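You operate a simulated robot arm through the tools that you are given. There is no shell and no other tool. Be economical: measure what you need, move in short steps, check, and stop when the job is done.

Carry out the task below with a simulated robot arm. There is one attempt and no reset: what you move stays moved.

TASK
Take the corn sack and put it on top of the bands carton.
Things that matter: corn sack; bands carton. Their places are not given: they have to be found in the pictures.

It is judged by the outcome, as a careful person would: the job done as asked, and still so three seconds after it is handed in. It fails if anything else is knocked over, pushed out of place, dropped, spilled or broken.

THE ROBOT
A 7-joint arm with a two-finger parallel gripper, fixed in place. Base frame: the origin is at the foot of the arm, x ahead of it, y to its left, z up; the work surface is at about z = 0. Lengths are in mm, angles in rad, forces in N, time in s.
With the tool pointing down near the work surface it reaches from about 220 to 580 mm from the base axis. Its first joint turns from -1.152 to 1.152 rad. Payload 2.5 kg.
Tool frame: the origin (TCP) lies between the finger pads and is the grasp point; the fingertips stand 23 mm ahead of it; z points along the fingers, y is the line along which they close. The gripper opens to 94 mm. The fingers are 38 mm wide and 10 mm thick; the gripper's body (54 by 96 mm) begins 39 mm behind the TCP.
Orientation is told as [roll, pitch, yaw] about the base's x, y, z axes, in that order, counted from this pose: with the fingers straight down and closing along the base's y, the tool's x points along the base's -x, its y along +y and its z along -z.

THE INTERFACE
- The arm moves only by the tool servo_tool. Its argument "motion" is a list of rows, each a list of 3 entries, a list of its own where there are three numbers: the turn, a rotation vector about the tool's x, y, z in rad, then the shift along the tool's x, y, z in cm, then the gripper command, from -1 (shut) to 1 (fully open), values between in proportion. In form: [[[rx, ry, rz], [tx, ty, tz], hand], ...]. A call has 1 to 20 rows; each row shifts and turns the commanded pose from where the row before left it, along the tool's axes as they then stand. A row lasts 0.2 s, in which the tool goes at most 50 mm and 0.15 rad; a call with a longer step from one row to the next is refused whole, and so is a gripper value outside its range. A pose out of reach is approached as far as the arm can. The call stops where the force on the tool passes 40 N (or 10 N more than at its start, if that is more) or the arm is blocked; 0.2 s more then pass. The fingers move at their own pace (about 108 mm/s each) and stop on an object; they squeeze with about 39 N. The grip force told is the motor's: it shows also when the fingers shut on nothing. Time passes only in rows, and 0.2 s behind the last, so rows that do not move let the fingers close. It gives the time, the measured TCP pose, the force on the tool (base axes), the opening and the grip force at its end, in the units of the frame above (readings bear some noise).
- Cameras (640 x 400 px; columns grow to the right, rows downward): "scene" is fixed at [112.5, -407.7, 533.8]; the picture's right is [0.86, -0.51, 0.00], its down [-0.34, -0.57, -0.75] and it looks along [0.38, 0.64, -0.67] (base axes); focal length 264 px, centre (320, 200). "wrist" rides on the gripper at [-39, 0, -44] in the tool frame; the picture's right is [0.00, -1.00, 0.00], its down [0.97, 0.00, -0.24] and it looks along [0.24, 0.00, 0.97] (tool axes); focal length 218 px, centre (320, 200).
- get_image(camera): a new picture of that camera. No time passes.
- point_at(camera, pixels): for up to 12 pixels [column, row] of the newest picture of that camera ("zoom" is the newest enlarged one), the place [x, y, z] in the base frame of the surface seen there, good to about 2 mm. No time passes.
- inspect(camera, box): a new picture of the part [left, top, right, bottom] of that camera's present view, enlarged. No time passes.
- job_done(): hands the job in; it is judged then, once.

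Work in short steps. Measure before you move; look again where a grasp or a placing could have gone wrong, and mend it. You have 60 turns and 20 pictures in all, the two below and enlarged ones among them. Open the gripper and draw the arm clear of the work before you hand the job in, unless the task says otherwise; then end with one line.

The tools are called after ">>>" as a command line: name --argument value ..., lists and objects as JSON in quotes. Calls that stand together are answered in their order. servo_tool: Moves the arm, as the interface text tells. Its arguments: {"type":"object","properties":{"motion":{"type":"array","items":{"type":"array"}}},"required":["motion"]} The other tools are called the same way: get_image (camera) takes a picture; point_at (camera, pixels) gives the place of the surface under pixels of a picture; inspect (camera, box) takes an enlarged picture of a part of a camera's view; job_done () hands the job in.

At the start:

```text
time_s: 0.0
tool_pos: [447.2, -26.3, 319.0]
ee_rot: [0.001, 0.001, 0.0]
force: [0.0, 0.3, -0.2]
gripper_width: 93.9
grasp_force: 0.1
```

scene: 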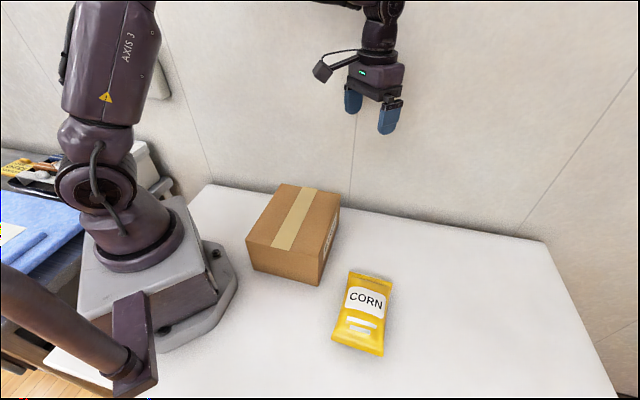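
wrist: 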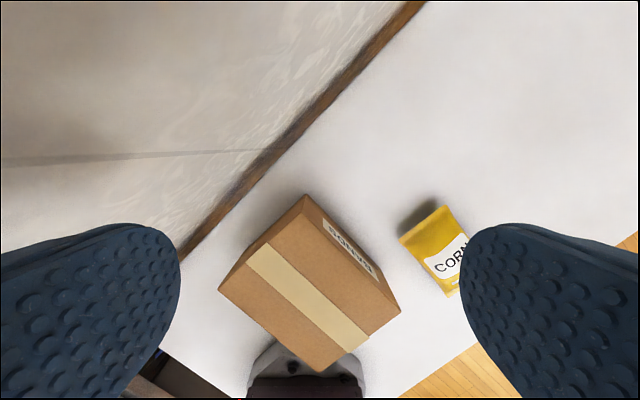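

The sack is near (362,315) and the carton near (293,235) in the scene picture. I measure both and enlarge the view.

>>> point_at --camera "scene" --pixels '[[352, 272], [393, 280], [333, 343], [382, 355], [365, 300], [360, 325], [283, 184], [341, 206], [246, 239], [318, 285], [293, 220], [420, 330]]'

>>> inspect --camera "scene" --box '[230, 170, 430, 370]'

```text
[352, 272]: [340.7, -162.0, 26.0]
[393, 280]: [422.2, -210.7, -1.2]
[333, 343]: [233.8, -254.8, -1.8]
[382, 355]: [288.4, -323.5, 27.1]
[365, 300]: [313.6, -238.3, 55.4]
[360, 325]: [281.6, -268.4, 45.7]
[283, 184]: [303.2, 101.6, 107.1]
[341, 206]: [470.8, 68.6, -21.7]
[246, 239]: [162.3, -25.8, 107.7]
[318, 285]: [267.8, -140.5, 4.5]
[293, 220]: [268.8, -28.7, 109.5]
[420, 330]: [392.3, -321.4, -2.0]
```

```text
2.00 times, centred on (330, 270) of scene
```

zoom: 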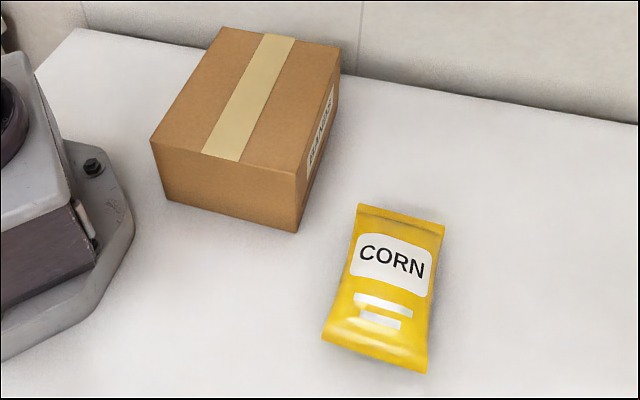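

The zoom shows the sack with corners about (360,205), (445,225), (428,372), (323,338). I measure slightly inside its edges, and the carton top's corners.

>>> point_at --camera "zoom" --pixels '[[362, 209], [441, 228], [424, 368], [327, 336], [352, 262], [432, 290], [392, 280], [385, 325], [222, 30], [339, 50], [154, 140], [294, 172]]'

>>> point_at --camera "zoom" --pixels '[[400, 220], [395, 240], [390, 260], [388, 300], [382, 335], [376, 350], [345, 285], [360, 285], [410, 287], [422, 290], [297, 225], [430, 255]]'

```text
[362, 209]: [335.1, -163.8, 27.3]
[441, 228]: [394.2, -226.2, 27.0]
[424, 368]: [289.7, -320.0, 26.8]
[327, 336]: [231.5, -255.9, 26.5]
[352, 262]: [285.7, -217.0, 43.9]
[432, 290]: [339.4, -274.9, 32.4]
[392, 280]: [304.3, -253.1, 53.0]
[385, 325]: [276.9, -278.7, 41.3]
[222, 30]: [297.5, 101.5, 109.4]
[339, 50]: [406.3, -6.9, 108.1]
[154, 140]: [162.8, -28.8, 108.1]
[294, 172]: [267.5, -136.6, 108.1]
```

```text
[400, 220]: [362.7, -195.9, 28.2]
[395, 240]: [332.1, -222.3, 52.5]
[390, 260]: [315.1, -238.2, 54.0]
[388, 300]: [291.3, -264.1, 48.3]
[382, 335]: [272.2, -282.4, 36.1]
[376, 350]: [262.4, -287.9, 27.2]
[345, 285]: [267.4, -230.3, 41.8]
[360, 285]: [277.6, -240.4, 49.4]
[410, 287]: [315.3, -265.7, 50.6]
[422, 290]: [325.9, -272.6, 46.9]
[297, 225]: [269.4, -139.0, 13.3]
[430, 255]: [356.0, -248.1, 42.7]
```

Sack: centre ≈ (313,-241), 139 × 86 mm, about 53 high, long axis at yaw ≈ 0.737. Carton: top centre ≈ (284,-18), z 108, lying nearly parallel to the sack. I go above the sack and turn the tool to close across its width.

>>> servo_tool --motion '[[[0, 0, 0], [2.24, -3.58, 1], 1], [[0, 0, 0], [2.24, -3.58, 1], 1], [[0, 0, 0], [2.24, -3.58, 1], 1], [[0, 0, 0], [2.24, -3.58, 1], 1], [[0, 0, 0], [2.24, -3.58, 1], 1], [[0, 0, 0], [2.24, -3.58, 1], 1], [[0, 0, -0.1474], [0, 0, 1], 1], [[0, 0, -0.1474], [0, 0, 1], 1], [[0, 0, -0.1474], [0, 0, 1], 1], [[0, 0, -0.1474], [0, 0, 1], 1], [[0, 0, -0.1474], [0, 0, 1], 1], [[0, 0, 0], [0, 0, 0], 1]]'

>>> get_image --camera "wrist"

```text
time_s: 2.6
tool_pos: [314.3, -242.3, 209.2]
ee_rot: [0.0, 0.0, 0.739]
force: [0.4, -0.6, -0.5]
gripper_width: 93.9
grasp_force: 0.0
```

```text
16 pictures are left
```

wrist: 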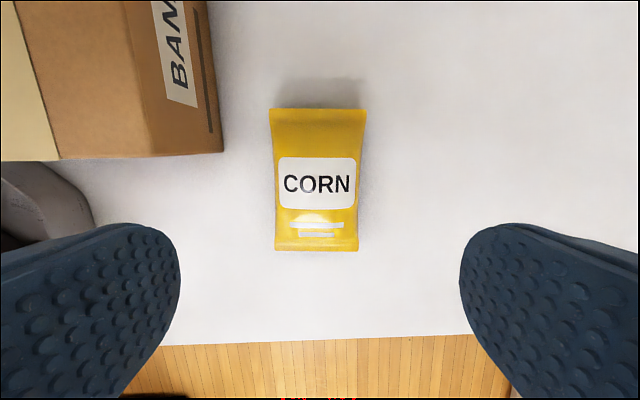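

The sack sits at columns 270–365, aligned and nearly centred between the fingers. I measure its side edges.

>>> point_at --camera "wrist" --pixels '[[272, 112], [363, 112], [277, 247], [356, 247], [277, 180], [357, 180], [275, 200], [357, 210]]'

```text
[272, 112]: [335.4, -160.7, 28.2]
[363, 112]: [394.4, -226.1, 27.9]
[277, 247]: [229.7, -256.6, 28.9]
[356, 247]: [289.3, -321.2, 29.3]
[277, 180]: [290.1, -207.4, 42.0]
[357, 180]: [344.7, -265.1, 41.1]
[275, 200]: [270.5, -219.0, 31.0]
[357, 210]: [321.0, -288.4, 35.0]
```

Centre is (312.3,-241.3), so I shift +2 mm along tool y and descend to z ≈ 29.

>>> servo_tool --motion '[[[0, 0, 0], [0.0, 0.2, 3], 1], [[0, 0, 0], [0, 0, 3], 1], [[0, 0, 0], [0, 0, 3], 1], [[0, 0, 0], [0, 0, 3], 1], [[0, 0, 0], [0, 0, 2], 1], [[0, 0, 0], [0, 0, 2], 1], [[0, 0, 0], [0, 0, 1], 1], [[0, 0, 0], [0, 0, 1], 1], [[0, 0, 0], [0, 0, 0], 1]]'

>>> inspect --camera "scene" --box '[260, 200, 460, 370]'

```text
time_s: 4.6
tool_pos: [311.6, -241.3, 28.4]
ee_rot: [0.0, -0.001, 0.735]
force: [0.2, -1.0, 0.0]
gripper_width: 94.1
grasp_force: 0.0
```

```text
2.35 times, centred on (360, 285) of scene
```

zoom: 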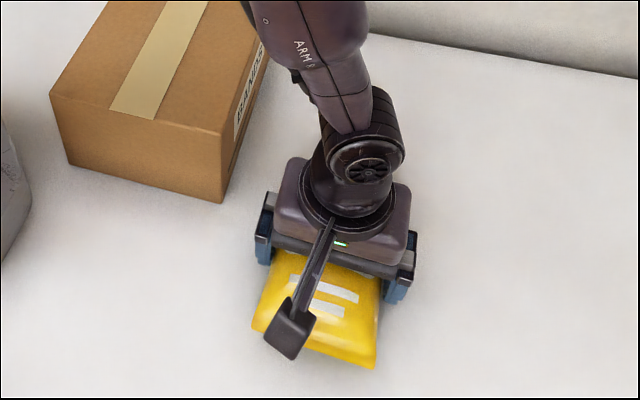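

The fingers straddle the sack without contact. I close and lift a little.

>>> servo_tool --motion '[[[0, 0, 0], [0, 0, 0], -1], [[0, 0, 0], [0, 0, 0], -1], [[0, 0, 0], [0, 0, 0], -1], [[0, 0, 0], [0, 0, 0], -1], [[0, 0, 0], [0, 0, 0], -1]]'

>>> servo_tool --motion '[[[0, 0, 0], [0, 0, -1], -1], [[0, 0, 0], [0, 0, -2], -1], [[0, 0, 0], [0, 0, -2], -1], [[0, 0, 0], [0, 0, 0], -1]]'

>>> get_image --camera "scene"

```text
time_s: 5.8
tool_pos: [312.3, -241.8, 29.2]
ee_rot: [0.0, 0.001, 0.738]
force: [0.9, 0.6, 0.7]
gripper_width: 82.7
grasp_force: 39.1
```

```text
time_s: 6.8
tool_pos: [312.7, -240.0, 79.6]
ee_rot: [0.002, 0.001, 0.738]
force: [0.7, -0.3, -3.1]
gripper_width: 82.6
grasp_force: 39.4
```

```text
14 pictures are left
```

scene: 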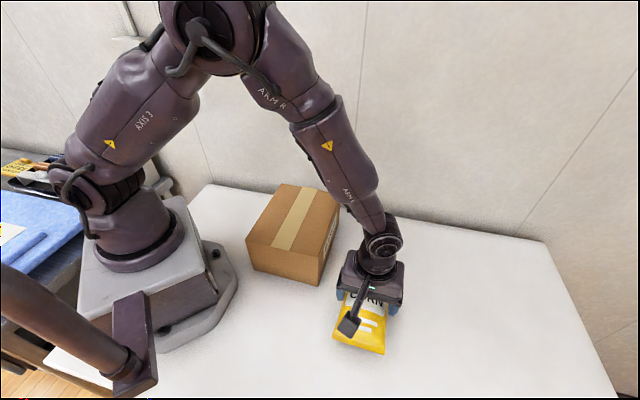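

The sack is held level (3 N load). I lift to z ≈ 210 and carry it over the carton's centre.

>>> servo_tool --motion '[[[0, 0, 0], [0, 0, -3], -1], [[0, 0, 0], [0, 0, -4], -1], [[0, 0, 0], [0, 0, -4], -1], [[0, 0, 0], [0, 0, -2], -1], [[0, 0, 0], [0, 0, 0], -1], [[0, 0, 0], [-1.07, 1.53, 0], -1], [[0, 0, 0], [-2.14, 3.06, 0], -1], [[0, 0, 0], [-2.14, 3.06, 0], -1], [[0, 0, 0], [-2.14, 3.06, 0], -1], [[0, 0, 0], [-2.14, 3.06, 0], -1], [[0, 0, 0], [-2.14, 3.06, 0], -1], [[0, 0, 0], [-1.07, 1.53, 0], -1], [[0, 0, 0], [0, 0, 0], -1]]'

>>> get_image --camera "scene"

>>> get_image --camera "wrist"

```text
time_s: 9.6
tool_pos: [284.2, -18.0, 210.6]
ee_rot: [0.001, -0.001, 0.737]
force: [-0.6, -0.3, -3.2]
gripper_width: 82.6
grasp_force: 38.4
```

```text
13 pictures are left
```

scene: 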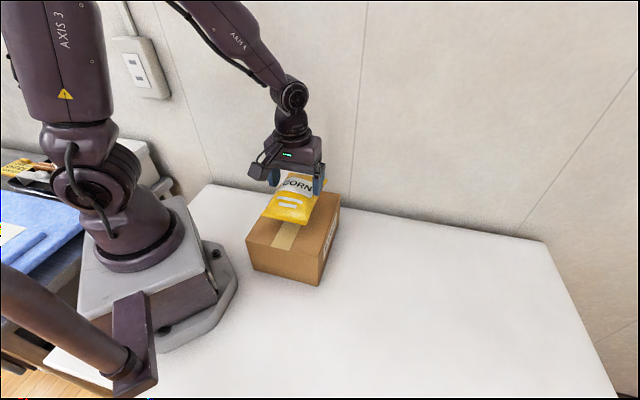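

```text
12 pictures are left
```

wrist: 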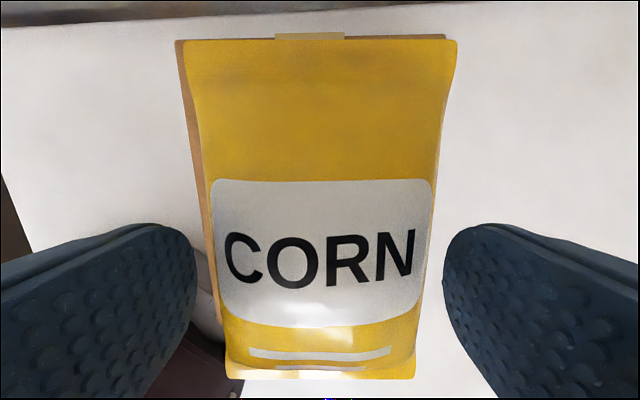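

Sack is centred over the carton. I descend to about 4 mm above contact (TCP z ≈ 141).

>>> servo_tool --motion '[[[0, 0, 0], [0, 0, 1.5], -1], [[0, 0, 0], [0, 0, 2], -1], [[0, 0, 0], [0, 0, 2], -1], [[0, 0, 0], [0, 0, 1], -1], [[0, 0, 0], [0, 0, 0.4], -1], [[0, 0, 0], [0, 0, 0], -1]]'

>>> servo_tool --motion '[[[0, 0, 0], [0, 0, 0.1], -1], [[0, 0, 0], [0, 0, 0.1], -1], [[0, 0, 0], [0, 0, 0], -1]]'

```text
time_s: 10.3
tool_pos: [287.3, -18.0, 173.2]
ee_rot: [-0.007, -0.003, 0.737]
force: [-4.9, -0.8, 15.7]
gripper_width: 82.9
grasp_force: 39.4
stopped in row 3: the force on the tool passed its limit (the readings are from after the stop); the commanded pose is now the measured one
```

```text
time_s: 10.8
tool_pos: [287.6, -18.2, 171.7]
ee_rot: [-0.007, -0.003, 0.738]
force: [-3.5, -0.6, 7.7]
gripper_width: 82.8
grasp_force: 39.2
stopped in row 2: the force on the tool passed its limit (the readings are from after the stop); the commanded pose is now the measured one
```

Contact came far too early (z 172 rather than 137). I look before doing anything more.

>>> inspect --camera "scene" --box '[200, 110, 400, 300]'

>>> get_image --camera "wrist"

```text
2.11 times, centred on (300, 205) of scene
```

zoom: 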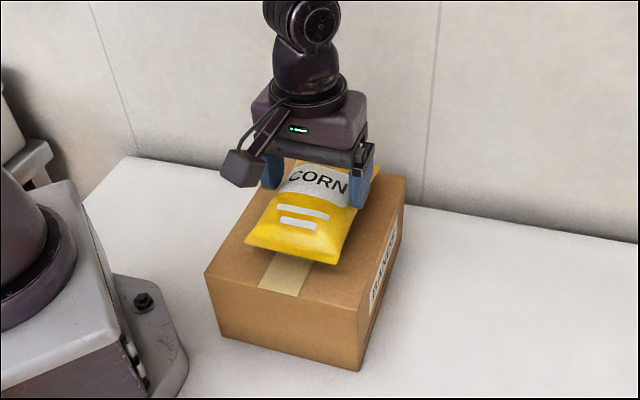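

```text
10 pictures are left
```

wrist: 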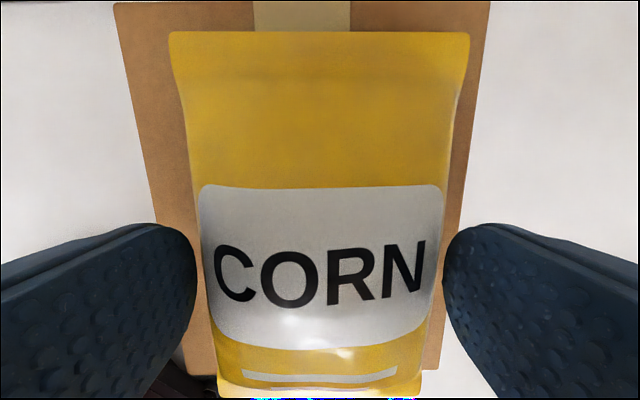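

Neither picture clearly shows the sack touching. I measure the carton top and sack heights for displacement or a gap.

>>> point_at --camera "zoom" --pixels '[[208, 272], [356, 310], [402, 182], [246, 242], [322, 262], [285, 280], [347, 230], [225, 262], [300, 230], [372, 185]]'

>>> point_at --camera "wrist" --pixels '[[175, 36], [465, 38], [122, 10], [485, 10], [320, 100], [215, 365], [320, 180], [200, 290], [300, 10], [435, 350]]'

>>> get_image --camera "scene"

```text
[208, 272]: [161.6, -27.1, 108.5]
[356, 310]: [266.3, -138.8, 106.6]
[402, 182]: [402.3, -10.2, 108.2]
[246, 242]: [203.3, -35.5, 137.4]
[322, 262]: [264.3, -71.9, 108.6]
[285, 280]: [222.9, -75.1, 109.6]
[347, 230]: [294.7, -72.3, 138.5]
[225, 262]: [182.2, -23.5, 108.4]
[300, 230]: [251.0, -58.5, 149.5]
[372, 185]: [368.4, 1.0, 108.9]
```

```text
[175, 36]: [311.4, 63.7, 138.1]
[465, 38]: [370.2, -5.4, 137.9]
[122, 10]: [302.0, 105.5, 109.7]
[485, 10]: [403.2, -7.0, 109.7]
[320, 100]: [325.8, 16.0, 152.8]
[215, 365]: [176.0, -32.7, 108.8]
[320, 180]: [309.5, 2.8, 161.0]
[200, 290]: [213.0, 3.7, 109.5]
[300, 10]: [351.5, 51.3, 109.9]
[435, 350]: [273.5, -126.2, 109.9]
```

```text
9 pictures are left
```

scene: 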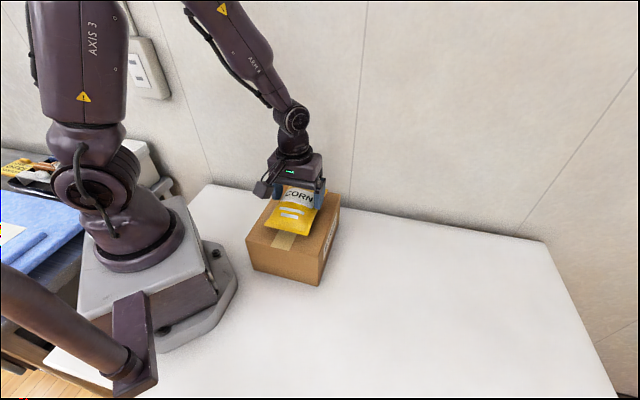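

The sack's seams are at z ≈ 138, about 29 mm above the carton top (109). On the table they were about 28 mm up, so the sack slipped lower in the grip and is now resting on the carton. It is centred at ≈ (287,-20) and the carton hasn't moved. I open the fingers and check.

>>> servo_tool --motion '[[[0, 0, 0], [0, 0, 0], 0.9], [[0, 0, 0], [0, 0, 0], 1], [[0, 0, 0], [0, 0, 0], 1], [[0, 0, 0], [0, 0, 0], 1]]'

>>> get_image --camera "wrist"

```text
time_s: 11.8
tool_pos: [287.0, -16.7, 173.8]
ee_rot: [-0.008, -0.003, 0.739]
force: [-0.2, 0.4, 0.9]
gripper_width: 94.0
grasp_force: 0.0
```

```text
8 pictures are left
```

wrist: 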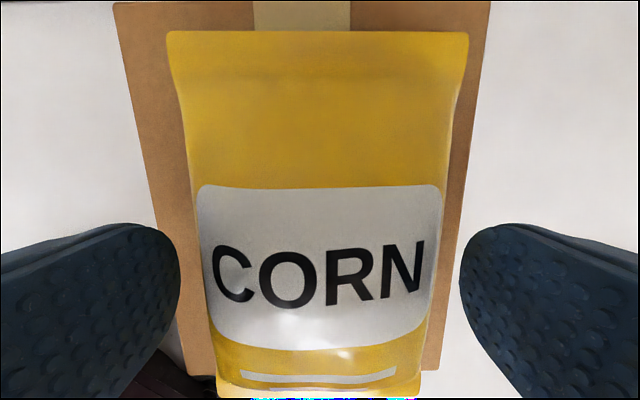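

The sack stayed put when released and the fingers are clear. I go straight up and check.

>>> servo_tool --motion '[[[0, 0, 0], [0, 0, -1], 1], [[0, 0, 0], [0, 0, -2], 1], [[0, 0, 0], [0, 0, -3], 1], [[0, 0, 0], [0, 0, -4], 1], [[0, 0, 0], [0, 0, -4], 1], [[0, 0, 0], [0, 0, 0], 1], [[0, 0, 0], [0, 0, 0], 1]]'

>>> get_image --camera "scene"

>>> get_image --camera "wrist"

```text
time_s: 13.3
tool_pos: [287.7, -16.3, 311.7]
ee_rot: [-0.007, -0.003, 0.739]
force: [0.3, 0.6, -0.3]
gripper_width: 94.2
grasp_force: 0.0
```

```text
7 pictures are left
```

scene: 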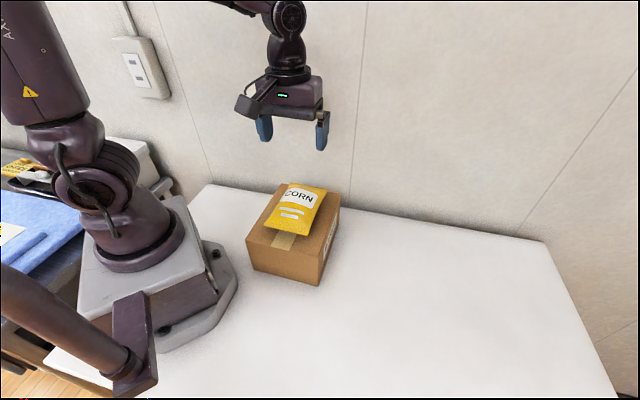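

```text
6 pictures are left
```

wrist: 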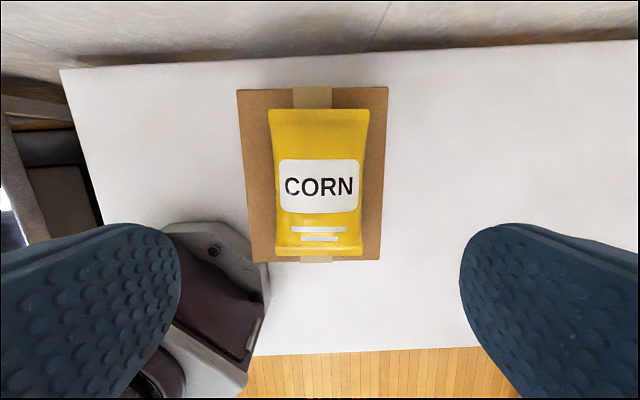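

The sack lies flat and centred on the carton, the carton is where it was, and the open gripper is clear above it.

>>> job_done

```text
The job is handed in.
```

The corn sack is on top of the bands carton, lying flat and centred. The carton didn't move and the arm is clear, but the sack slipped about 3 cm lower in the grip before it was set down.
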